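You operate a simulated robot arm through the tools that you are given. There is no shell and no other tool.

You are at the controls of a simulated robot arm. One attempt, no reset.

## Task
When the needle is in the green, switch the cabinet off and move the gauge bottle to the white crate.
Fine: switch off before opening; door shut again. Set down upright: gauge bottle.
Where things are to end (x, y in the base frame): gauge bottle within 0.02 m of [0.79, 0.88].

It is judged by the outcome, as a careful person would: the job done as asked, and still so three seconds after it is handed in. It fails if anything else is knocked over, pushed out of place, dropped, spilled or broken.

## Robot
A 6-joint arm with a two-finger gripper, fixed in place. Base frame: the origin is on the floor under the middle of its stand, x ahead of it, y to its left, z up. Lengths are in m, angles in degrees, forces in N, time in s.
It reaches about 1.572 m from its shoulder. Its first joint turns from -166.0 to 166.0 degrees. Payload 2.45 kg.
The tool frame sits at the grasp point between the pads (the TCP): z along the fingers, y along the line on which they close. The tips reach 0.02 m beyond it. The gripper opens to 0.14 m; its body begins 0.168 m behind the TCP.
Orientation is told as [roll, pitch, yaw] about the base's x, y, z axes, in that order, counted from this pose: with the fingers straight down and closing along the base's y, the tool's x points along the base's -x, its y along +y and its z along -z.

## Interface
- The arm moves only by the tool step_arm. Its argument "targets" is a list of rows, each an object of numbers (a shift or turn left out is 0, a gripper value left out holds the last): "jaw": the gripper command, from -1 (shut) to 1 (fully open), values between in proportion; "tx", "ty", "tz": the shift along the tool's x, y, z in units of 200 mm (1.0 is 200 mm); "ax", "ay", "az": the turn, a rotation vector about the tool's x, y, z in units of 180 degrees (1.0 is 180 degrees). In form: [{"jaw": .., "tx": .., "ty": .., "tz": .., "ax": .., "ay": .., "az": ..}, ...]. A call has 1 to 20 rows; each row is the pose to reach, as a shift and turn from the pose commanded when the call began, along the tool's axes at that moment. A call with a number of a shift or a turn outside -1 to 1 is refused whole. Each row takes 0.2 s and may step no farther than 0.05 m and 8.6 degrees from the row before; otherwise, or with a gripper value out of range, the whole call is refused. Where a pose cannot be reached the arm comes as near as it can. A force on the tool above 60 N (or 10 N above the force at the start of the call, whichever is more), or a blocked arm, ends the call early, and 0.2 s more pass. The fingers move at their own pace (about 0.045 m/s each) and stop on an object; they squeeze with about 45 N. The grip force told is the motor's: it shows also when the fingers shut on nothing. Time passes only in rows, and 0.2 s behind the last, so rows that repeat a pose let the fingers close. It gives the time, the measured TCP pose, the force on the tool (base axes), the opening and the grip force at its end, in the units of the frame above (readings bear some noise), with the torque about the TCP (base axes, N m) and any sound that the robot's microphone picked up.
- Cameras (640 x 400 px; columns grow to the right, rows downward): "scene" is fixed at [0.2189, 0.6522, 1.5593]; the picture's right is [-0.32, -0.95, 0.00], its down [-0.49, 0.16, -0.86] and it looks along [0.81, -0.28, -0.51] (base axes); focal length 271 px, centre (320, 200). "wrist" rides on the gripper at [0.078, 0.011, -0.209] in the tool frame; the picture's right is [-0.14, 0.99, 0.00], its down [-0.92, -0.13, -0.37] and it looks along [-0.36, -0.05, 0.93] (tool axes); focal length 280 px, centre (320, 200). There is no depth. A picture from a camera that has moved, and an enlarged one, comes with that camera's place and axes in the base frame and with its lens.
- snapshot(camera): a new picture of that camera. It takes no simulated time.
- inspect(camera, box): a new picture of the part [left, top, right, bottom] of that camera's present view, enlarged. It takes no simulated time.
- sign_off(): hands the job in; it is judged then, once.

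Nothing tells you positions but the pictures and the camera data. Unless the task says otherwise, let go and move clear before handing in.

The tools are called after ">>>" as a command line: name --argument value ..., lists and objects as JSON in quotes. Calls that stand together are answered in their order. step_arm: Moves the arm, as the interface text tells. Its arguments: {"type":"object","properties":{"targets":{"type":"array","items":{"type":"object","properties":{"jaw":{"type":"number"},"tx":{"type":"number"},"ty":{"type":"number"},"tz":{"type":"number"},"ax":{"type":"number"},"ay":{"type":"number"},"az":{"type":"number"}}}}},"required":["targets"]} The other tools are called the same way: snapshot (camera) takes a picture; inspect (camera, box) takes an enlarged picture of a part of a camera's view; sign_off () hands the job in.

At the start:

```text
clock: 0.0
tool_pos: [0.516, 0.2321, 1.4502]
tcp_rot: [0.0, -0.2, 0.1]
ft_force: [-0.1, 0.3, -0.4]
ft_torque: [-0.01, -0.03, -0.02]
gripper_width: 0.1399
finger_force: 0.1
```

scene: 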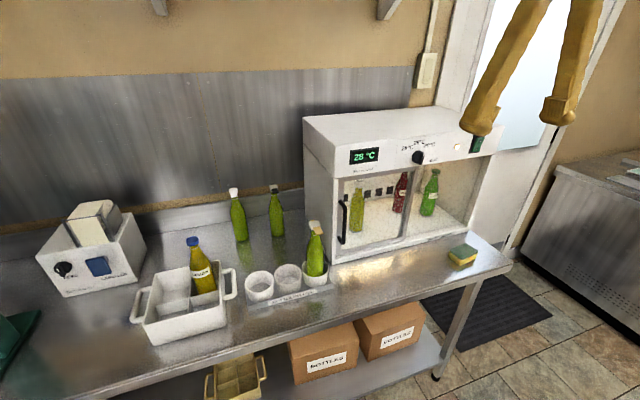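
wrist: 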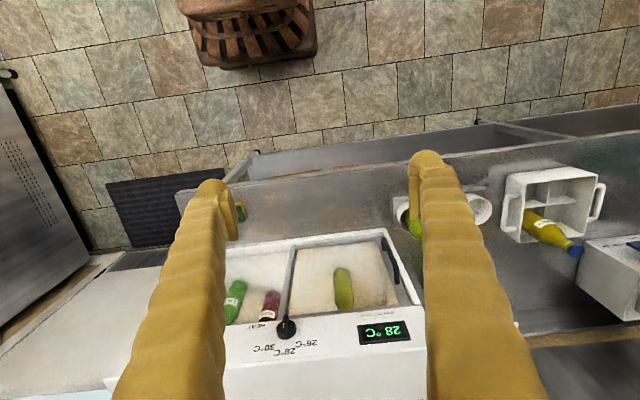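

I see a bench with a glass-fronted cabinet (display 28 °C, a knob, sliding or hinged door with a black handle), some bottles inside, and a white crate on the left. I'll look closer at the cabinet, its controls and the crate before moving.

>>> inspect --camera "scene" --box '[300, 90, 520, 270]'

>>> inspect --camera "scene" --box '[340, 120, 500, 220]'

>>> inspect --camera "scene" --box '[120, 170, 350, 350]'

>>> inspect --camera "wrist" --box '[180, 200, 460, 400]'

```text
2.22 times, centred on (410, 180) of scene
camera zoom: at [0.2189, 0.6522, 1.5593], right [-0.32, -0.95, 0.0], down [-0.49, 0.16, -0.86], along [0.81, -0.28, -0.51], focal length 602 px, centre (120, 244)
```

zoom: 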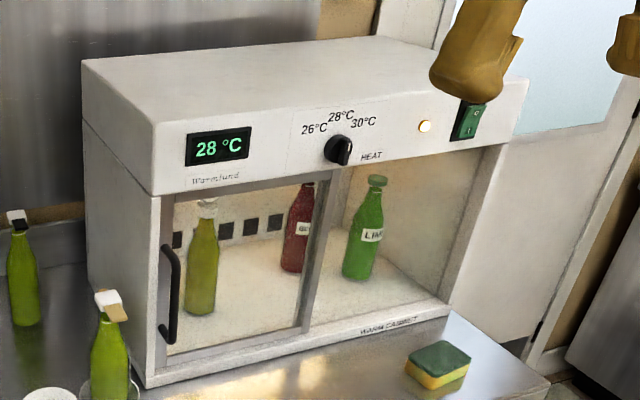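

```text
4.00 times, centred on (420, 170) of scene
camera zoom: at [0.2189, 0.6522, 1.5593], right [-0.32, -0.95, 0.0], down [-0.49, 0.16, -0.86], along [0.81, -0.28, -0.51], focal length 1084 px, centre (-80, 320)
```

zoom: 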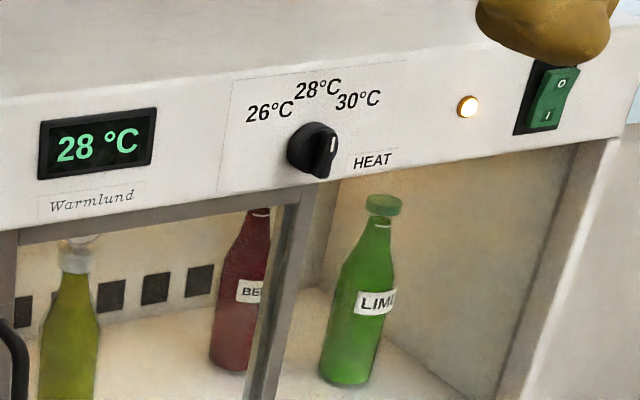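

```text
2.22 times, centred on (235, 260) of scene
camera zoom: at [0.2189, 0.6522, 1.5593], right [-0.32, -0.95, 0.0], down [-0.49, 0.16, -0.86], along [0.81, -0.28, -0.51], focal length 602 px, centre (509, 67)
```

zoom: 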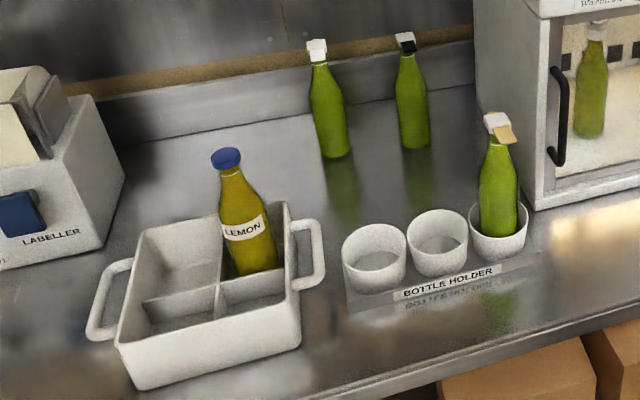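

```text
2.00 times, centred on (320, 300) of wrist
camera zoom: at [0.4371, 0.2433, 1.6595], right [0.14, 0.99, 0.0], down [0.92, -0.13, 0.37], along [0.37, -0.05, -0.93], focal length 561 px, centre (320, 0)
```

zoom: 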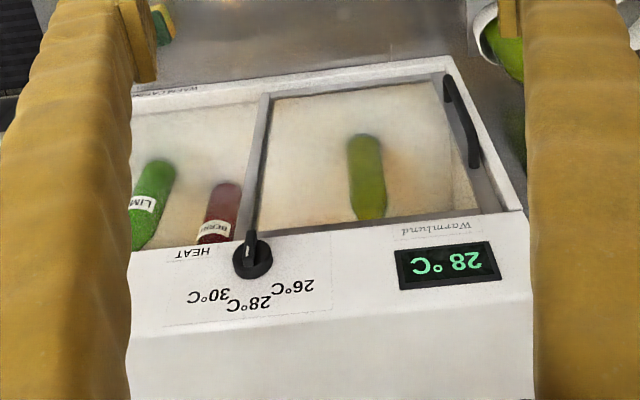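

The cabinet has a rocker switch at its right end, a lit lamp, and a bottle behind the left door that may carry the gauge. I'll zoom further on the bottle caps, to find the gauge and its needle.

>>> inspect --camera "scene" --box '[335, 170, 385, 245]'

>>> inspect --camera "scene" --box '[345, 172, 375, 192]'

>>> inspect --camera "scene" --box '[215, 175, 335, 250]'

>>> inspect --camera "scene" --box '[440, 120, 500, 160]'

>>> inspect --camera "scene" --box '[30, 190, 150, 300]'

```text
5.33 times, centred on (360, 208) of scene
camera zoom: at [0.2189, 0.6522, 1.5593], right [-0.32, -0.95, 0.0], down [-0.49, 0.16, -0.86], along [0.81, -0.28, -0.51], focal length 1445 px, centre (107, 160)
```

zoom: 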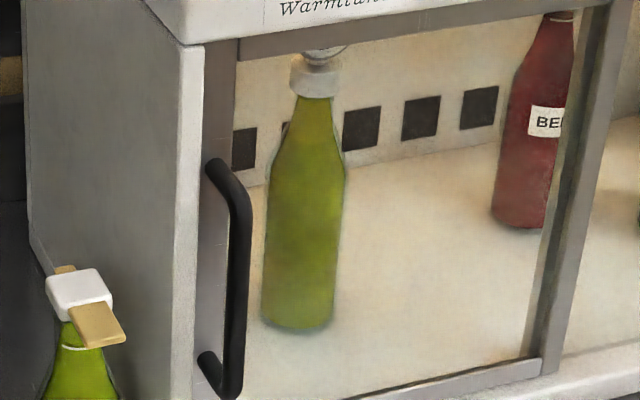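

```text
16.00 times, centred on (360, 182) of scene
camera zoom: at [0.2189, 0.6522, 1.5593], right [-0.32, -0.95, 0.0], down [-0.49, 0.16, -0.86], along [0.81, -0.28, -0.51], focal length 4335 px, centre (-320, 488)
```

zoom: 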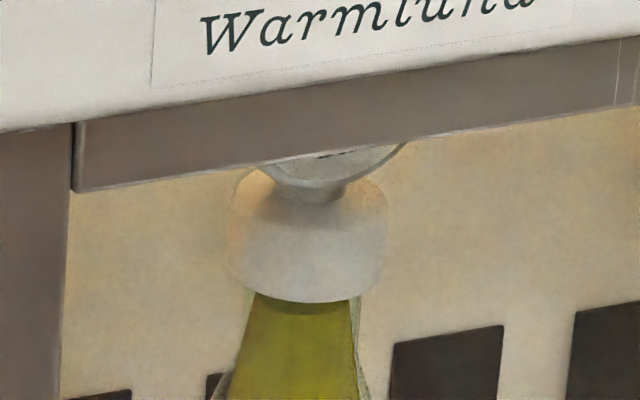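

```text
5.33 times, centred on (275, 212) of scene
camera zoom: at [0.2189, 0.6522, 1.5593], right [-0.32, -0.95, 0.0], down [-0.49, 0.16, -0.86], along [0.81, -0.28, -0.51], focal length 1445 px, centre (560, 133)
```

zoom: 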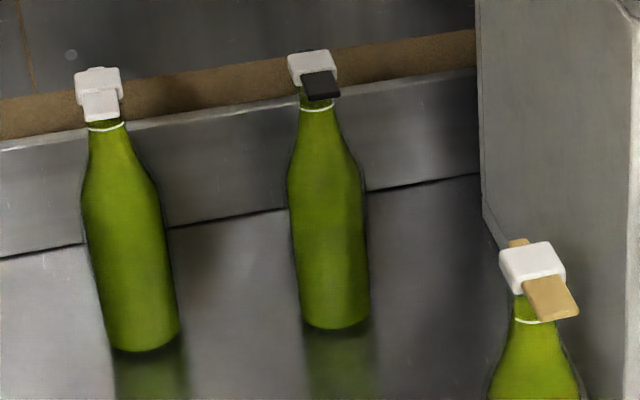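

```text
10.00 times, centred on (470, 140) of scene
camera zoom: at [0.2189, 0.6522, 1.5593], right [-0.32, -0.95, 0.0], down [-0.49, 0.16, -0.86], along [0.81, -0.28, -0.51], focal length 2709 px, centre (-1180, 800)
```

zoom: 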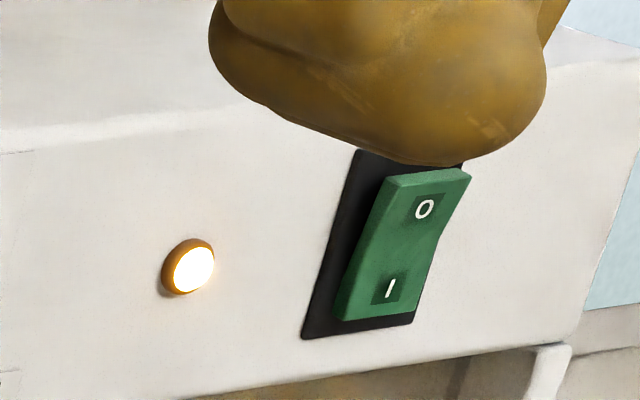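

```text
3.64 times, centred on (90, 245) of scene
camera zoom: at [0.2189, 0.6522, 1.5593], right [-0.32, -0.95, 0.0], down [-0.49, 0.16, -0.86], along [0.81, -0.28, -0.51], focal length 985 px, centre (1156, 36)
```

zoom: 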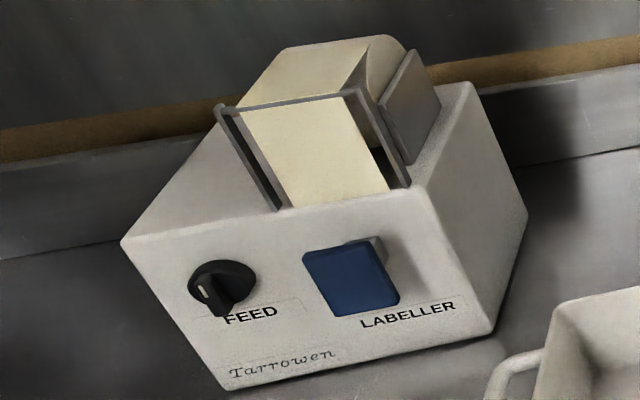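

The gauge is on top of the cap of the bottle behind the left door (about [1.0, 0.24]). The switch reads "I" on, with "O" at its top end, at about [0.86, -0.12, 1.26]. Next I'll lower and tilt the gripper so that the wrist camera looks through the door at the gauge dial.

>>> step_arm --targets '[{"jaw": 1, "tz": 0.1, "ay": -0.043}, {"tz": 0.2, "ay": -0.086, "tx": -0.05}, {"tz": 0.3, "ay": -0.13, "tx": -0.1}, {"tz": 0.4, "ay": -0.173, "tx": -0.15}, {"tz": 0.5, "ay": -0.216, "tx": -0.2}, {"tz": 0.6, "ay": -0.26, "tx": -0.25}, {"tz": 0.7, "ay": -0.303, "tx": -0.3}, {"tz": 0.8, "ay": -0.346, "tx": -0.35}, {"tz": 0.9, "ay": -0.389, "tx": -0.4}, {"tz": 1.0, "ay": -0.389, "tx": -0.45}]'

>>> snapshot --camera "wrist"

>>> snapshot --camera "scene"

```text
clock: 2.2
tool_pos: [0.6048, 0.2311, 1.2508]
tcp_rot: [0.0, -70.0, 0.0]
ft_force: [-0.2, 0.0, -0.5]
ft_torque: [-0.04, -0.03, 0.03]
gripper_width: 0.1398
finger_force: 0.0
```

```text
taken
camera wrist: at [0.3811, 0.2428, 1.2483], right [0.04, 0.99, 0.13], down [-0.03, -0.13, 0.99], along [1.0, -0.05, 0.03], focal length 280 px, centre (320, 200)
```

wrist: 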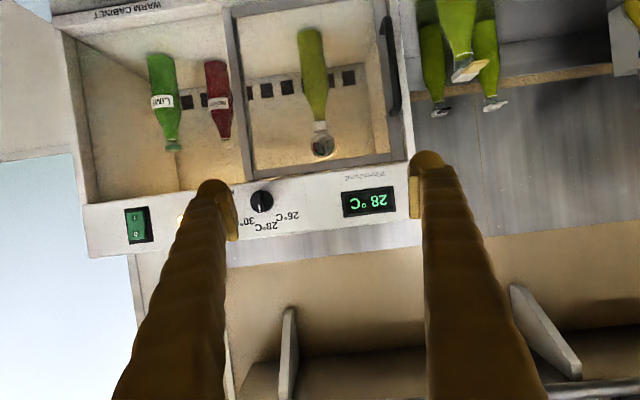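

```text
taken
```

scene: 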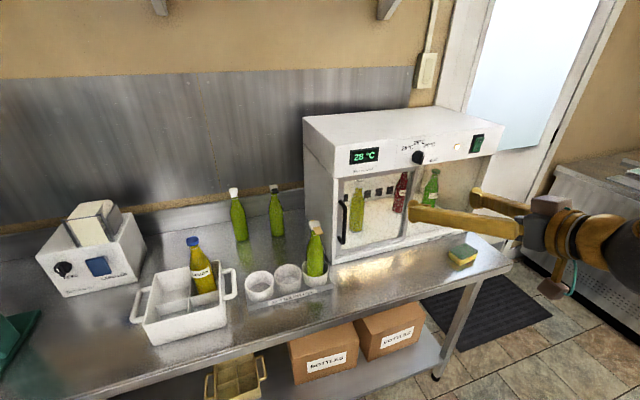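

The wrist camera now sees the gauge (upside down in the picture) on the bottle behind the left door. I'll enlarge it, and the door structure.

>>> inspect --camera "wrist" --box '[304, 132, 344, 164]'

>>> inspect --camera "wrist" --box '[50, 0, 410, 200]'

>>> inspect --camera "wrist" --box '[100, 180, 310, 260]'

```text
12.50 times, centred on (324, 148) of wrist
camera zoom: at [0.3811, 0.2428, 1.2483], right [0.04, 0.99, 0.13], down [-0.03, -0.13, 0.99], along [1.0, -0.05, 0.03], focal length 3505 px, centre (270, 850)
```

zoom: 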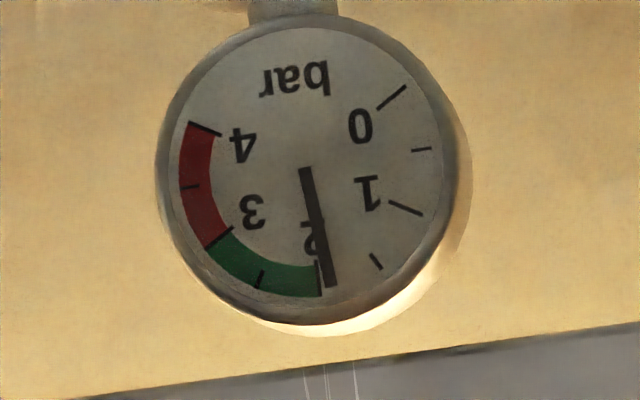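

```text
1.78 times, centred on (230, 100) of wrist
camera zoom: at [0.3811, 0.2428, 1.2483], right [0.04, 0.99, 0.13], down [-0.03, -0.13, 0.99], along [1.0, -0.05, 0.03], focal length 498 px, centre (480, 378)
```

zoom: 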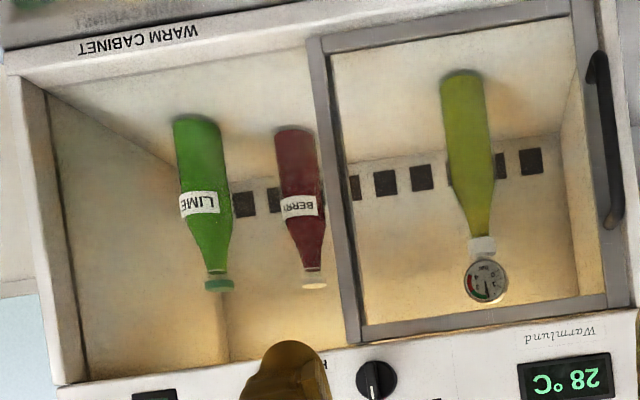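

```text
3.05 times, centred on (205, 220) of wrist
camera zoom: at [0.3811, 0.2428, 1.2483], right [0.04, 0.99, 0.13], down [-0.03, -0.13, 0.99], along [1.0, -0.05, 0.03], focal length 854 px, centre (670, 139)
```

zoom: 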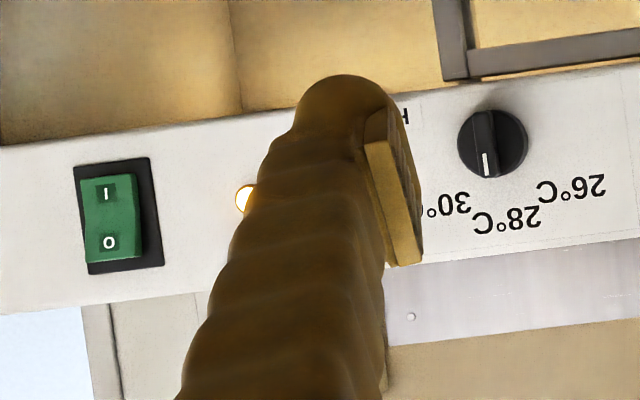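

The needle reads about 1.9 bar, just short of the green band (2–3). I'll close the fingers, wait about a second, and read again to learn how fast it moves.

>>> step_arm --targets '[{"jaw": -1}, {"jaw": -1}, {"jaw": -1}, {"jaw": -1}, {"jaw": -1}, {"jaw": -1}, {"jaw": -1}, {"jaw": -1}, {"jaw": -1}]'

>>> inspect --camera "wrist" --box '[304, 132, 344, 164]'

>>> snapshot --camera "wrist"

```text
clock: 4.2
tool_pos: [0.6054, 0.2316, 1.2522]
tcp_rot: [0.0, -70.1, 0.1]
ft_force: [-1.0, -0.5, 0.0]
ft_torque: [0.0, 0.02, 0.01]
gripper_width: 0.0001
finger_force: 30.0
```

```text
12.50 times, centred on (324, 148) of wrist
camera zoom: at [0.3813, 0.2429, 1.2487], right [0.05, 0.99, 0.13], down [-0.03, -0.13, 0.99], along [1.0, -0.05, 0.03], focal length 3505 px, centre (270, 850)
```

zoom: 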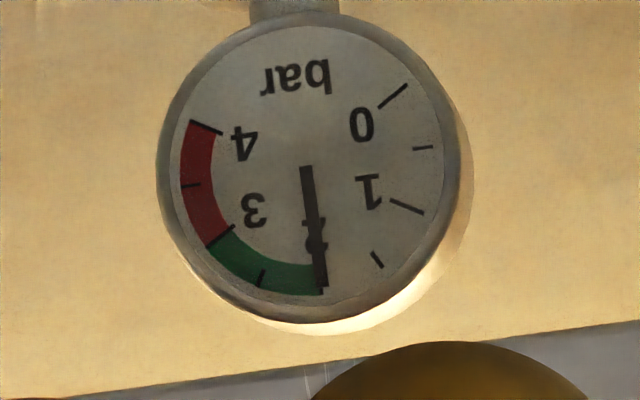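

```text
taken
camera wrist: at [0.3813, 0.2429, 1.2487], right [0.05, 0.99, 0.13], down [-0.03, -0.13, 0.99], along [1.0, -0.05, 0.03], focal length 280 px, centre (320, 200)
```

wrist: 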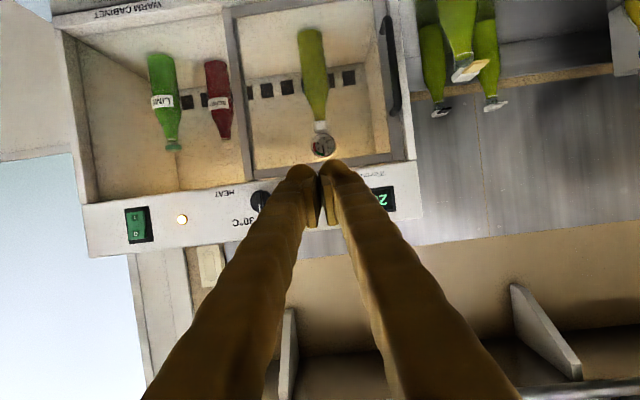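

The needle is just entering the green and climbs about 0.035 bar/s, so it should stay in the green for roughly 25 s more. I put the "O" end of the switch at about [0.85, -0.10, 1.28] and I'm moving the closed fingers across in front of it now.

>>> step_arm --targets '[{"jaw": -1, "tx": -0.058, "ty": -0.167, "tz": 0.068, "ay": -0.009}, {"tx": -0.115, "ty": -0.333, "tz": 0.136, "ay": -0.018}, {"tx": -0.172, "ty": -0.5, "tz": 0.204, "ay": -0.028}, {"tx": -0.23, "ty": -0.667, "tz": 0.271, "ay": -0.037}, {"tx": -0.288, "ty": -0.833, "tz": 0.339, "ay": -0.046}, {"tx": -0.345, "ty": -1.0, "tz": 0.407, "ay": -0.0556}]'

>>> snapshot --camera "wrist"

```text
clock: 5.6
tool_pos: [0.7041, 0.0414, 1.2908]
tcp_rot: [-0.6, -80.0, 0.2]
ft_force: [-0.2, 0.4, 0.4]
ft_torque: [0.02, 0.02, -0.02]
gripper_width: 0.0002
finger_force: 29.5
out of reach, approached as far as the arm can: row 6
```

```text
taken
camera wrist: at [0.4844, 0.0541, 1.2481], right [0.03, 0.99, 0.13], down [-0.2, -0.12, 0.97], along [0.98, -0.06, 0.2], focal length 280 px, centre (320, 200)
```

wrist: 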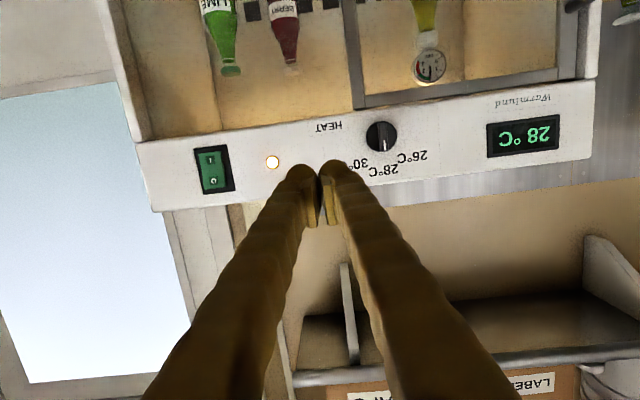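

The arm met a reach limit near y = 0.04, while the switch stays at about [0.853, -0.103, 1.265] by a second fix. I'll check the gauge from here, then go forward first and sideways after.

>>> inspect --camera "wrist" --box '[410, 50, 450, 82]'

>>> step_arm --targets '[{"jaw": -1, "tx": -0.04, "tz": 0.21}, {"tx": -0.075, "tz": 0.42, "ty": -0.05}, {"tx": -0.075, "tz": 0.42, "ty": -0.22}, {"tx": -0.075, "tz": 0.42, "ty": -0.4}, {"tx": -0.075, "tz": 0.42, "ty": -0.58}, {"tx": -0.075, "tz": 0.42, "ty": -0.72}]'

>>> snapshot --camera "wrist"

>>> snapshot --camera "scene"

```text
12.50 times, centred on (430, 66) of wrist
camera zoom: at [0.4844, 0.0541, 1.2481], right [0.03, 0.99, 0.13], down [-0.2, -0.12, 0.97], along [0.98, -0.06, 0.2], focal length 3505 px, centre (-1055, 1875)
```

zoom: 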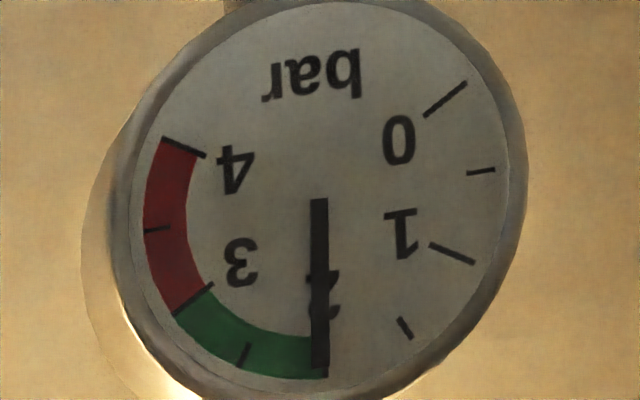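

```text
clock: 7.0
tool_pos: [0.7854, 0.0436, 1.2879]
tcp_rot: [-1.4, -79.8, 0.2]
ft_force: [-0.5, 0.5, -0.3]
ft_torque: [0.03, 0.01, 0.0]
gripper_width: 0.0001
finger_force: 29.3
out of reach, approached as far as the arm can: row 1, 2, 3, 4, 5, 6
```

```text
taken
camera wrist: at [0.5662, 0.0594, 1.2477], right [0.04, 0.99, 0.13], down [-0.2, -0.12, 0.97], along [0.98, -0.07, 0.2], focal length 280 px, centre (320, 200)
```

wrist: 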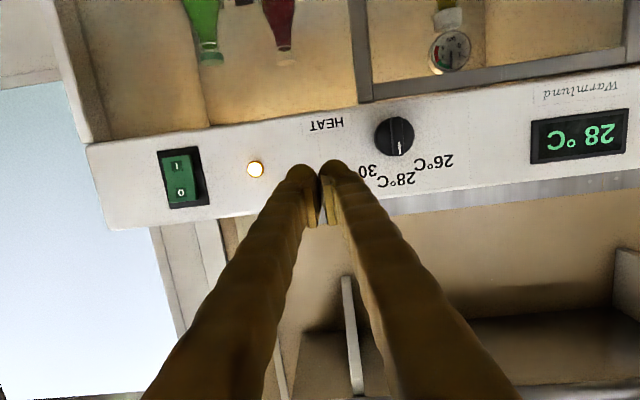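

```text
taken
```

scene: 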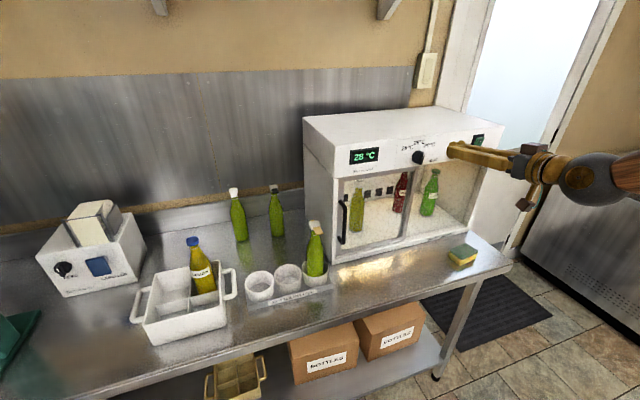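

The needle was just at 2.05 and still rising. The arm won't pass y = 0.04 with this wrist roll, and the small roll error suggests a wrist joint at its limit, so I'll roll the tool about its own axis and see if that frees it.

>>> step_arm --targets '[{"jaw": -1, "az": -0.045}, {"az": -0.09}, {"az": -0.135}]'

```text
clock: 7.8
tool_pos: [0.7822, 0.0511, 1.2932]
tcp_rot: [-67.0, -63.6, 68.5]
ft_force: [-0.3, -0.1, 0.2]
ft_torque: [0.01, 0.0, 0.07]
gripper_width: 0.0001
finger_force: 29.4
out of reach, approached as far as the arm can: row 1, 2, 3
```

Rolling did not help, so the limit is on the tool's pointing direction relative to the arm. I'll undo the roll and yaw the tool about 25° to the right, which should let the arm get to y = -0.1.

>>> step_arm --targets '[{"jaw": -1, "ax": 0.027, "ay": 0.006, "az": 0.0314}, {"ax": 0.054, "ay": 0.0116, "az": 0.0628}, {"ax": 0.081, "ay": 0.0174, "az": 0.0942}, {"ax": 0.108, "ay": 0.0232, "az": 0.1256}, {"ax": 0.135, "ay": 0.029, "az": 0.157}]'

>>> snapshot --camera "wrist"

```text
clock: 9.0
tool_pos: [0.7813, 0.0517, 1.2949]
tcp_rot: [0.5, -80.1, -25.5]
ft_force: [0.4, -0.5, 0.9]
ft_torque: [0.02, 0.01, -0.01]
gripper_width: 0.0002
finger_force: 29.2
```

```text
taken
camera wrist: at [0.5869, 0.1542, 1.2535], right [0.44, 0.89, 0.14], down [-0.24, -0.03, 0.97], along [0.87, -0.46, 0.2], focal length 280 px, centre (320, 200)
```

wrist: 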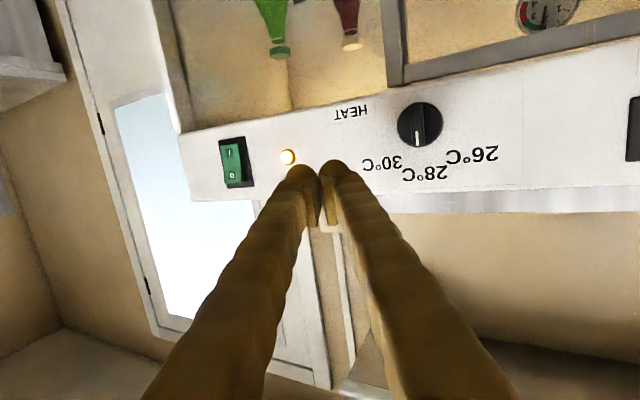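

That worked: no limit reported now. I'm moving the closed fingertips across to just in front of the "O" end of the switch.

>>> step_arm --targets '[{"jaw": -1, "tx": -0.013, "ty": -0.163, "tz": 0.11}, {"tx": -0.026, "ty": -0.325, "tz": 0.22}, {"tx": -0.038, "ty": -0.488, "tz": 0.332}, {"tx": -0.051, "ty": -0.65, "tz": 0.443}]'

>>> snapshot --camera "wrist"

>>> inspect --camera "scene" --box '[400, 100, 540, 200]'

```text
clock: 10.0
tool_pos: [0.8096, -0.1044, 1.2903]
tcp_rot: [0.0, -80.0, -25.0]
ft_force: [0.0, 0.3, -0.6]
ft_torque: [0.0, 0.01, -0.01]
gripper_width: 0.0
finger_force: 29.5
```

```text
taken
camera wrist: at [0.6137, -0.0022, 1.2491], right [0.44, 0.89, 0.14], down [-0.24, -0.03, 0.97], along [0.87, -0.46, 0.2], focal length 280 px, centre (320, 200)
```

wrist: 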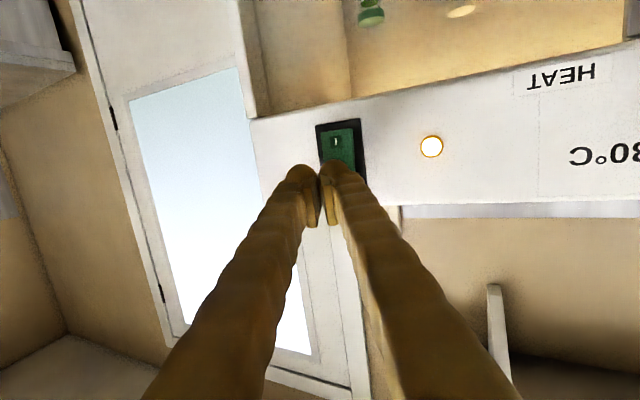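

```text
4.00 times, centred on (470, 150) of scene
camera zoom: at [0.2189, 0.6522, 1.5593], right [-0.32, -0.95, 0.0], down [-0.49, 0.16, -0.86], along [0.81, -0.28, -0.51], focal length 1084 px, centre (-280, 400)
```

zoom: 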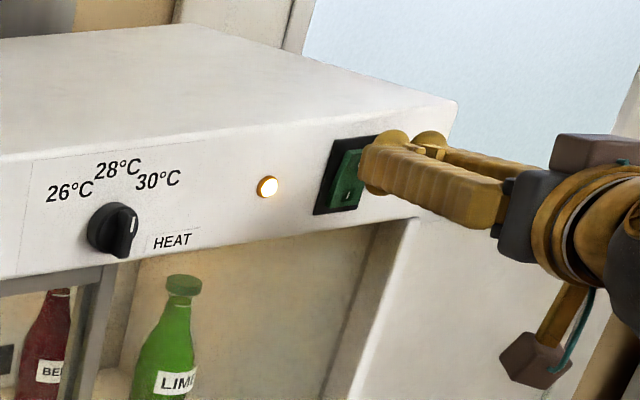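

The fingertips are level with the "O" end, about 1–2 cm off. I'm pressing straight in gently, a little at a time, then backing off.

>>> step_arm --targets '[{"jaw": -1, "tx": -0.0063, "ty": 0.0169, "tz": 0.0357}, {"tx": -0.0126, "ty": 0.0338, "tz": 0.0714}, {"tx": -0.0158, "ty": 0.0423, "tz": 0.0893}, {"tx": -0.0189, "ty": 0.0507, "tz": 0.1071}, {"tx": -0.0221, "ty": 0.0592, "tz": 0.125}]'

>>> inspect --camera "scene" --box '[400, 100, 540, 200]'

>>> snapshot --camera "wrist"

```text
clock: 11.2
tool_pos: [0.8321, -0.1042, 1.2898]
tcp_rot: [0.3, -80.1, -25.1]
ft_force: [-34.6, 7.2, 3.6]
ft_torque: [0.03, 0.02, 0.33]
gripper_width: 0.0002
finger_force: 29.4
stopped in row 5: the force on the tool passed its limit at 78 N (the readings are from after the stop); the commanded pose is now the measured one
```

```text
4.00 times, centred on (470, 150) of scene
camera zoom: at [0.2189, 0.6522, 1.5593], right [-0.32, -0.95, 0.0], down [-0.49, 0.16, -0.86], along [0.81, -0.28, -0.51], focal length 1084 px, centre (-280, 400)
```

zoom: 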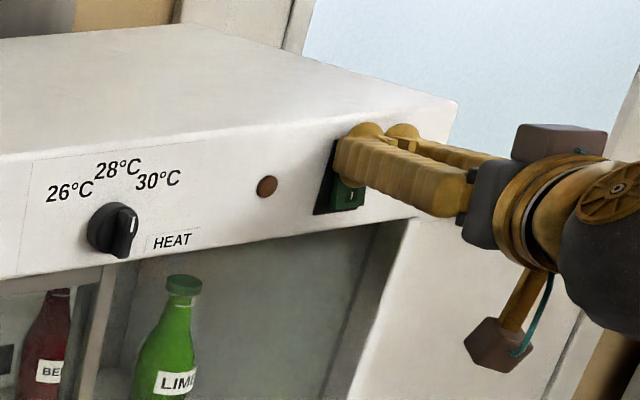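

```text
taken
camera wrist: at [0.6372, -0.0011, 1.2483], right [0.44, 0.89, 0.14], down [-0.24, -0.03, 0.97], along [0.87, -0.46, 0.2], focal length 280 px, centre (320, 200)
```

wrist: 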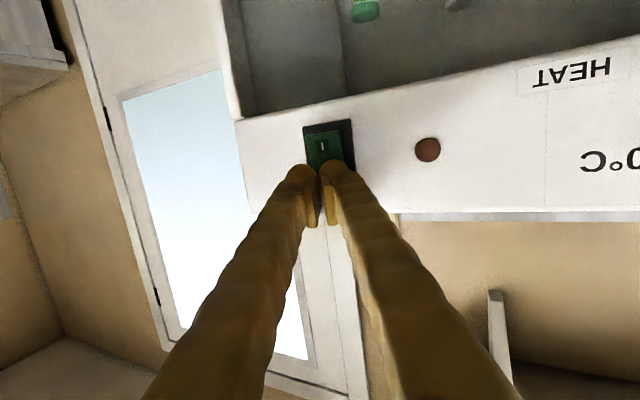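

The lamp and the cabinet light went out, so the switch is off. I'm backing away and returning to the left, to re-read the gauge and study how the door opens.

>>> step_arm --targets '[{"jaw": -1, "tx": 0.0315, "ty": -0.0845, "tz": -0.1785}, {"tx": 0.063, "ty": -0.169, "tz": -0.357}, {"tx": 0.1182, "ty": -0.317, "tz": -0.6695}]'

>>> snapshot --camera "wrist"

>>> inspect --camera "scene" --box '[440, 120, 500, 160]'

>>> inspect --camera "scene" --box '[325, 160, 445, 265]'

>>> inspect --camera "scene" --box '[390, 165, 430, 190]'

>>> inspect --camera "scene" --box '[390, 220, 430, 250]'

```text
refused: row 3 steps farther than a row can; nothing moved
```

```text
taken
camera wrist: at [0.6372, -0.0011, 1.2483], right [0.44, 0.89, 0.14], down [-0.24, -0.03, 0.97], along [0.87, -0.46, 0.2], focal length 280 px, centre (320, 200)
```

wrist: 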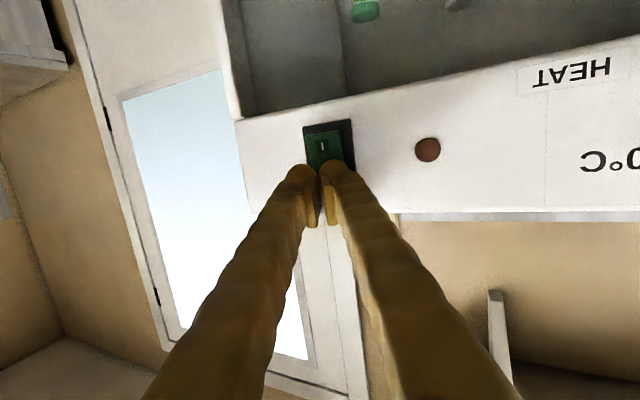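

```text
10.00 times, centred on (470, 140) of scene
camera zoom: at [0.2189, 0.6522, 1.5593], right [-0.32, -0.95, 0.0], down [-0.49, 0.16, -0.86], along [0.81, -0.28, -0.51], focal length 2709 px, centre (-1180, 800)
```

zoom: 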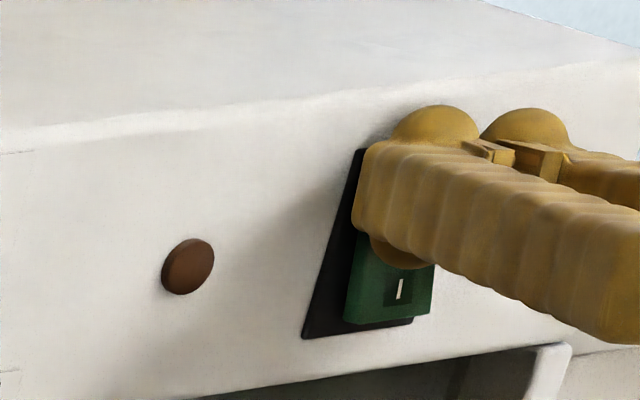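

```text
3.81 times, centred on (385, 212) of scene
camera zoom: at [0.2189, 0.6522, 1.5593], right [-0.32, -0.95, 0.0], down [-0.49, 0.16, -0.86], along [0.81, -0.28, -0.51], focal length 1032 px, centre (72, 152)
```

zoom: 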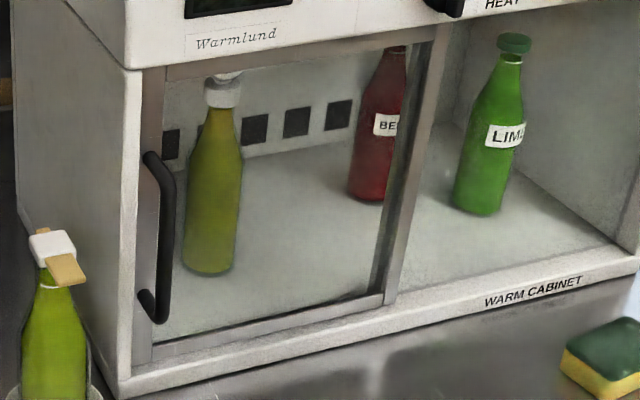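

```text
16.00 times, centred on (410, 178) of scene
camera zoom: at [0.2189, 0.6522, 1.5593], right [-0.32, -0.95, 0.0], down [-0.49, 0.16, -0.86], along [0.81, -0.28, -0.51], focal length 4335 px, centre (-1120, 560)
```

zoom: 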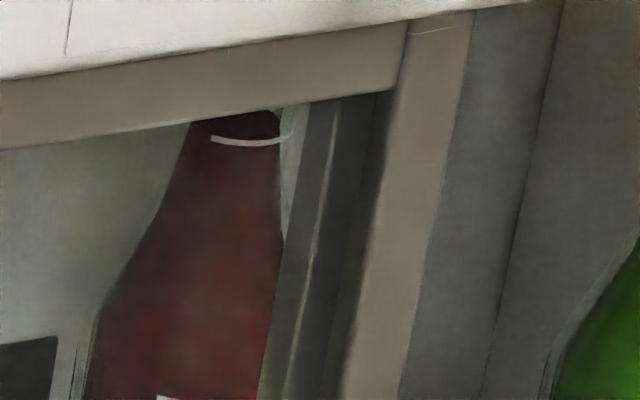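

```text
13.33 times, centred on (410, 235) of scene
camera zoom: at [0.2189, 0.6522, 1.5593], right [-0.32, -0.95, 0.0], down [-0.49, 0.16, -0.86], along [0.81, -0.28, -0.51], focal length 3613 px, centre (-880, -267)
```

zoom: 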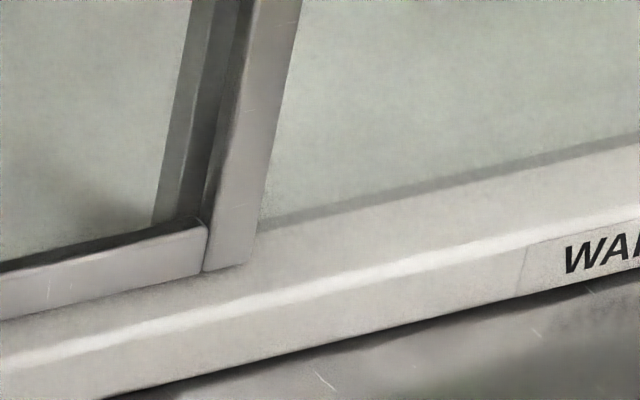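

Zoomed in, the door looks like a sliding panel on a front track (a second stile stands behind it, and there are no hinges), with its handle on the left stile. My retreat was refused for one step being too long, so I'll redo it in smaller steps.

>>> step_arm --targets '[{"jaw": -1, "tx": 0.0315, "ty": -0.0845, "tz": -0.1785}, {"tx": 0.063, "ty": -0.169, "tz": -0.357}, {"tx": 0.0945, "ty": -0.2536, "tz": -0.5356}]'

>>> snapshot --camera "wrist"

>>> inspect --camera "scene" --box '[440, 120, 500, 160]'

```text
clock: 12.0
tool_pos: [0.7116, -0.1023, 1.2896]
tcp_rot: [0.0, -80.0, -24.9]
ft_force: [-0.7, -0.5, -0.3]
ft_torque: [0.01, 0.0, 0.03]
gripper_width: 0.0
finger_force: 29.4
```

```text
taken
camera wrist: at [0.5167, -0.0003, 1.2478], right [0.44, 0.89, 0.14], down [-0.24, -0.03, 0.97], along [0.87, -0.46, 0.2], focal length 280 px, centre (320, 200)
```

wrist: 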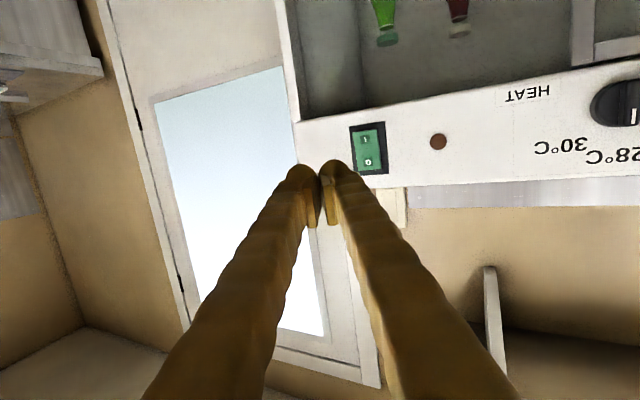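

```text
10.00 times, centred on (470, 140) of scene
camera zoom: at [0.2189, 0.6522, 1.5593], right [-0.32, -0.95, 0.0], down [-0.49, 0.16, -0.86], along [0.81, -0.28, -0.51], focal length 2709 px, centre (-1180, 800)
```

zoom: 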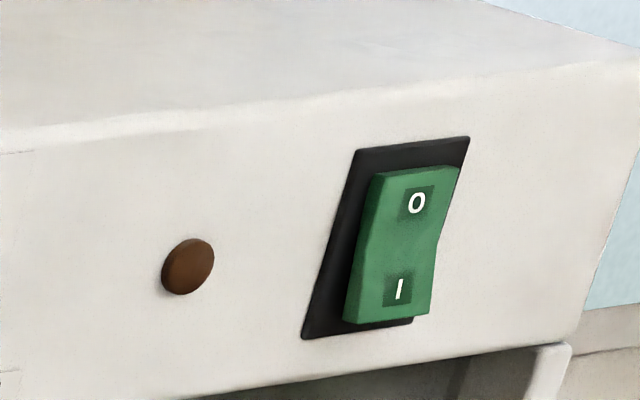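

The rocker now shows "O" pressed in and the lamp is out. Next I'm swinging back left in front of the door for a clear look at the gauge and the handle.

>>> step_arm --targets '[{"jaw": -1, "tx": 0.0744, "ty": 0.12, "tz": -0.1336, "ax": -0.0164, "az": -0.0029}, {"tx": 0.1488, "ty": 0.24, "tz": -0.2672, "ax": -0.0328, "az": -0.0058}, {"tx": 0.2232, "ty": 0.36, "tz": -0.4008, "ax": -0.0492, "az": -0.0087}, {"tx": 0.2976, "ty": 0.48, "tz": -0.5344, "ax": -0.0656, "az": -0.0116}, {"tx": 0.372, "ty": 0.6, "tz": -0.668, "ax": -0.082, "az": -0.0145}]'

>>> snapshot --camera "wrist"

```text
clock: 13.2
tool_pos: [0.6333, 0.0659, 1.2364]
tcp_rot: [0.0, -80.1, -10.1]
ft_force: [0.7, -0.3, -0.9]
ft_torque: [0.0, -0.01, 0.0]
gripper_width: 0.0001
finger_force: 29.8
```

```text
taken
camera wrist: at [0.4197, 0.1143, 1.1955], right [0.19, 0.97, 0.14], down [-0.22, -0.09, 0.97], along [0.96, -0.22, 0.2], focal length 280 px, centre (320, 200)
```

wrist: 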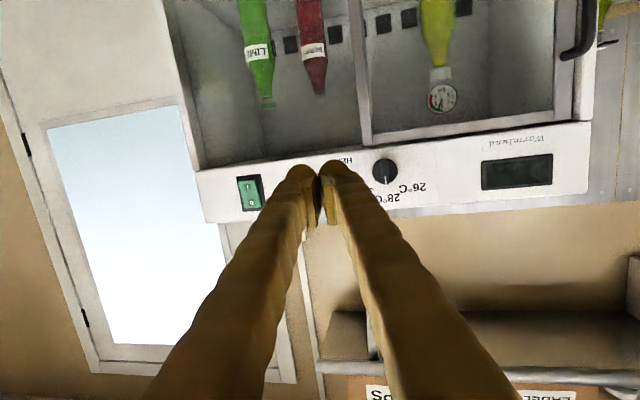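

>>> inspect --camera "wrist" --box '[422, 80, 462, 112]'

>>> inspect --camera "wrist" --box '[340, 0, 600, 160]'

```text
12.50 times, centred on (442, 96) of wrist
camera zoom: at [0.4197, 0.1143, 1.1955], right [0.19, 0.97, 0.14], down [-0.22, -0.09, 0.97], along [0.96, -0.22, 0.2], focal length 3505 px, centre (-1205, 1500)
```

zoom: 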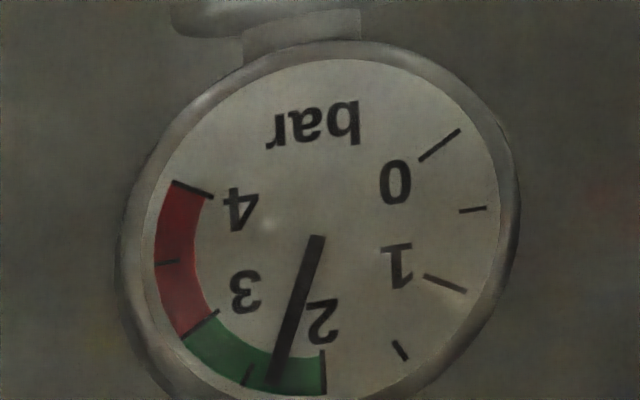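

```text
2.46 times, centred on (470, 80) of wrist
camera zoom: at [0.4197, 0.1143, 1.1955], right [0.19, 0.97, 0.14], down [-0.22, -0.09, 0.97], along [0.96, -0.22, 0.2], focal length 690 px, centre (-49, 495)
```

zoom: 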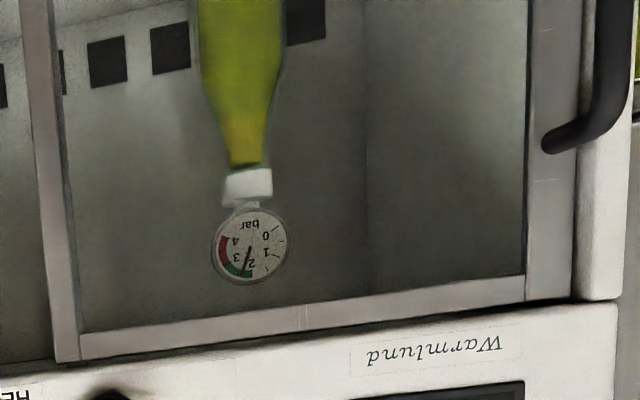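

The needle reads about 2.4, inside the green, and the cabinet is off. I'm moving left and lower to measure the handle and the neighbouring bottle in its holder before touching the door.

>>> step_arm --targets '[{"jaw": -1, "tx": 0.116, "ty": 0.16, "tz": -0.034}, {"tx": 0.232, "ty": 0.32, "tz": -0.068}, {"tx": 0.348, "ty": 0.48, "tz": -0.102}, {"tx": 0.464, "ty": 0.64, "tz": -0.136}, {"tx": 0.58, "ty": 0.8, "tz": -0.17}, {"tx": 0.696, "ty": 0.959, "tz": -0.2035}]'

>>> snapshot --camera "wrist"

>>> snapshot --camera "scene"

```text
clock: 14.6
tool_pos: [0.6024, 0.2665, 1.111]
tcp_rot: [0.6, -80.1, -10.6]
ft_force: [0.2, 0.3, 0.9]
ft_torque: [0.05, 0.03, 0.0]
gripper_width: 0.0001
finger_force: 29.1
out of reach, approached as far as the arm can: row 2, 3, 4
```

```text
taken
camera wrist: at [0.3877, 0.3157, 1.0689], right [0.19, 0.97, 0.14], down [-0.23, -0.09, 0.97], along [0.95, -0.22, 0.2], focal length 280 px, centre (320, 200)
```

wrist: 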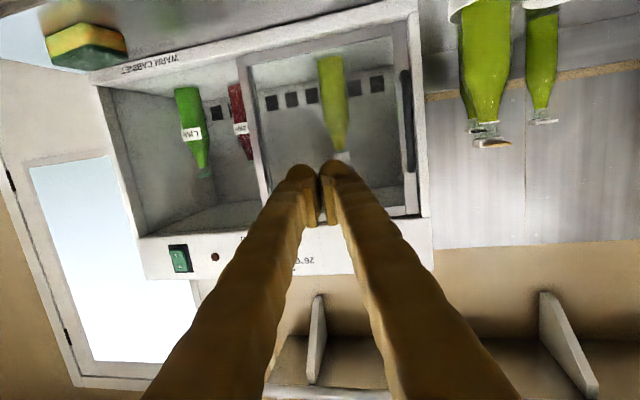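

```text
taken
```

scene: 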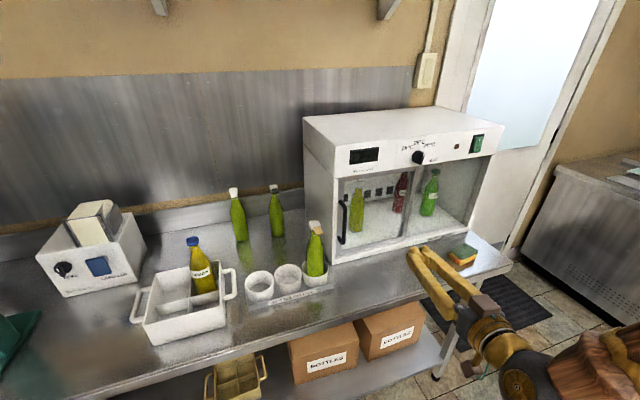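

I have a clear view of the handle and of the bottle standing in the holder next to it. I'll enlarge these to fix their positions.

>>> inspect --camera "wrist" --box '[360, 20, 580, 220]'

>>> inspect --camera "scene" --box '[290, 180, 370, 280]'

>>> inspect --camera "scene" --box '[120, 225, 240, 350]'

```text
2.00 times, centred on (470, 120) of wrist
camera zoom: at [0.3877, 0.3157, 1.0689], right [0.19, 0.97, 0.14], down [-0.23, -0.09, 0.97], along [0.95, -0.22, 0.2], focal length 561 px, centre (20, 360)
```

zoom: 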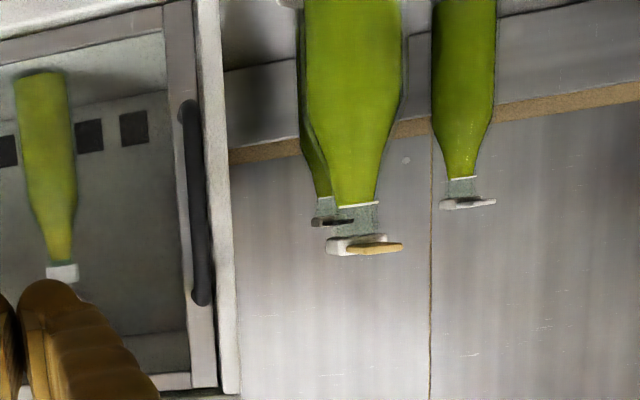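

```text
4.00 times, centred on (330, 230) of scene
camera zoom: at [0.2189, 0.6522, 1.5593], right [-0.32, -0.95, 0.0], down [-0.49, 0.16, -0.86], along [0.81, -0.28, -0.51], focal length 1084 px, centre (280, 80)
```

zoom: 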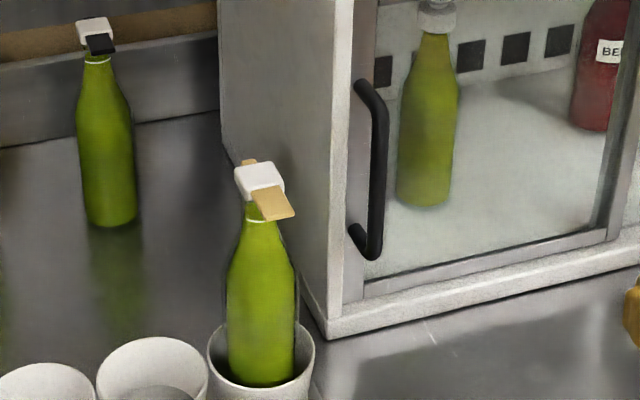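

```text
3.20 times, centred on (180, 288) of scene
camera zoom: at [0.2189, 0.6522, 1.5593], right [-0.32, -0.95, 0.0], down [-0.49, 0.16, -0.86], along [0.81, -0.28, -0.51], focal length 867 px, centre (768, -80)
```

zoom: 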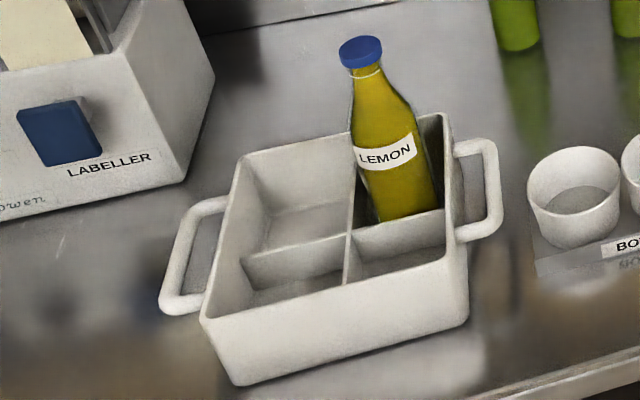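

The handle bar stands at about [0.84, 0.361], z 0.985–1.126, and the holder bottle at [0.82, 0.463], so a part-open gripper fits between them. I'm opening the jaws partway and moving to a pre-grasp in front of the handle.

>>> step_arm --targets '[{"jaw": -0.2, "tx": 0.018, "ty": 0.135, "tz": 0.133}, {"jaw": -0.2, "tx": 0.037, "ty": 0.271, "tz": 0.266}, {"jaw": -0.2, "tx": 0.055, "ty": 0.406, "tz": 0.399}, {"jaw": -0.2, "tx": 0.074, "ty": 0.542, "tz": 0.532}, {"jaw": -0.2, "tx": 0.092, "ty": 0.677, "tz": 0.6655}]'

>>> snapshot --camera "wrist"

>>> inspect --camera "scene" --box '[280, 170, 420, 280]'

```text
clock: 15.8
tool_pos: [0.7542, 0.3785, 1.0659]
tcp_rot: [0.2, -80.1, -10.2]
ft_force: [0.2, -0.1, -0.2]
ft_torque: [0.03, 0.02, -0.01]
gripper_width: 0.0559
finger_force: 0.1
```

```text
taken
camera wrist: at [0.5388, 0.4266, 1.0256], right [0.19, 0.97, 0.14], down [-0.22, -0.09, 0.97], along [0.96, -0.22, 0.2], focal length 280 px, centre (320, 200)
```

wrist: 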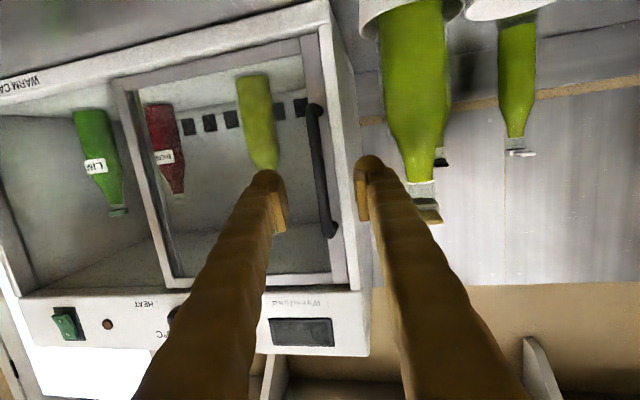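

```text
3.64 times, centred on (350, 225) of scene
camera zoom: at [0.2189, 0.6522, 1.5593], right [-0.32, -0.95, 0.0], down [-0.49, 0.16, -0.86], along [0.81, -0.28, -0.51], focal length 985 px, centre (211, 109)
```

zoom: 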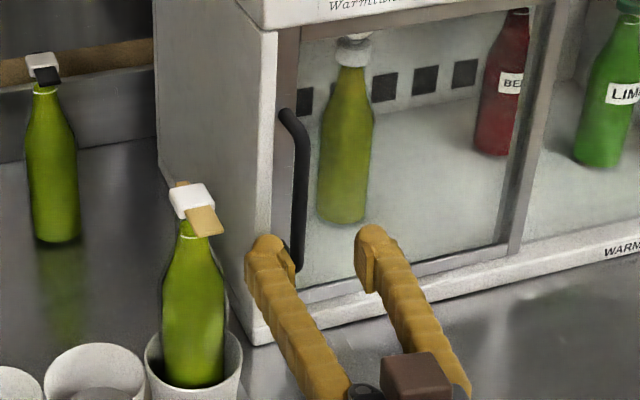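

The bar sits centred between the open fingers along the approach line, and the holder bottle is clear of the left finger. I'm advancing 8 cm and closing on the bar.

>>> step_arm --targets '[{"jaw": -0.2, "tz": 0.1}, {"jaw": -0.2, "tz": 0.2}, {"jaw": -0.2, "tz": 0.3}, {"jaw": -0.2, "tz": 0.4}]'

>>> snapshot --camera "wrist"

>>> inspect --camera "scene" --box '[280, 170, 420, 280]'

```text
clock: 16.8
tool_pos: [0.8285, 0.3635, 1.0534]
tcp_rot: [-0.1, -80.2, -10.0]
ft_force: [-0.4, 0.5, 0.2]
ft_torque: [0.03, 0.02, -0.03]
gripper_width: 0.0561
finger_force: 0.0
```

```text
taken
camera wrist: at [0.6134, 0.4126, 1.0121], right [0.19, 0.97, 0.14], down [-0.22, -0.09, 0.97], along [0.96, -0.22, 0.2], focal length 280 px, centre (320, 200)
```

wrist: 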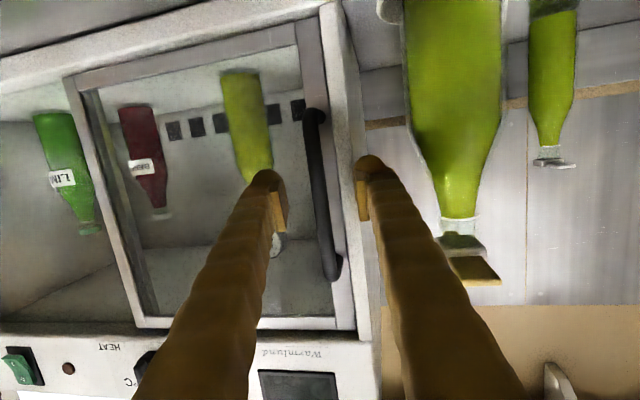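

```text
3.64 times, centred on (350, 225) of scene
camera zoom: at [0.2189, 0.6522, 1.5593], right [-0.32, -0.95, 0.0], down [-0.49, 0.16, -0.86], along [0.81, -0.28, -0.51], focal length 985 px, centre (211, 109)
```

zoom: 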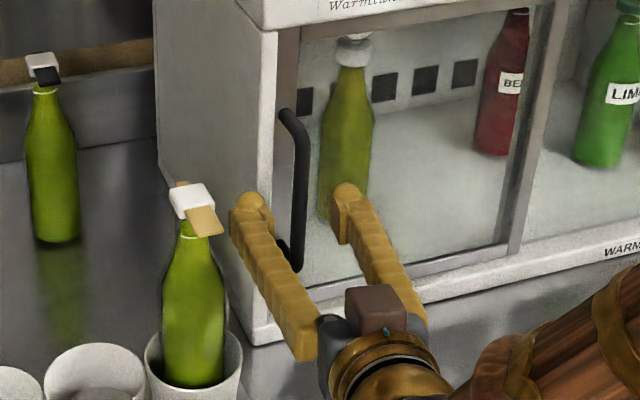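

The bar lies right at the grasp point between the pads. I'm closing on it now.

>>> step_arm --targets '[{"jaw": -1}, {"jaw": -1}, {"jaw": -1}, {"jaw": -1}, {"jaw": -1}]'

>>> snapshot --camera "wrist"

```text
clock: 18.0
tool_pos: [0.8276, 0.3629, 1.0531]
tcp_rot: [0.1, -80.1, -10.0]
ft_force: [0.9, -5.6, -1.1]
ft_torque: [-0.06, -0.02, -0.02]
gripper_width: 0.0117
finger_force: 38.5
```

```text
taken
camera wrist: at [0.6134, 0.4124, 1.0121], right [0.2, 0.97, 0.14], down [-0.22, -0.09, 0.97], along [0.95, -0.22, 0.2], focal length 280 px, centre (320, 200)
```

wrist: 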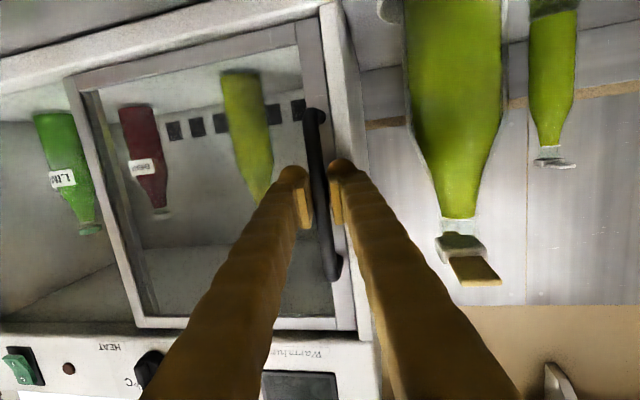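

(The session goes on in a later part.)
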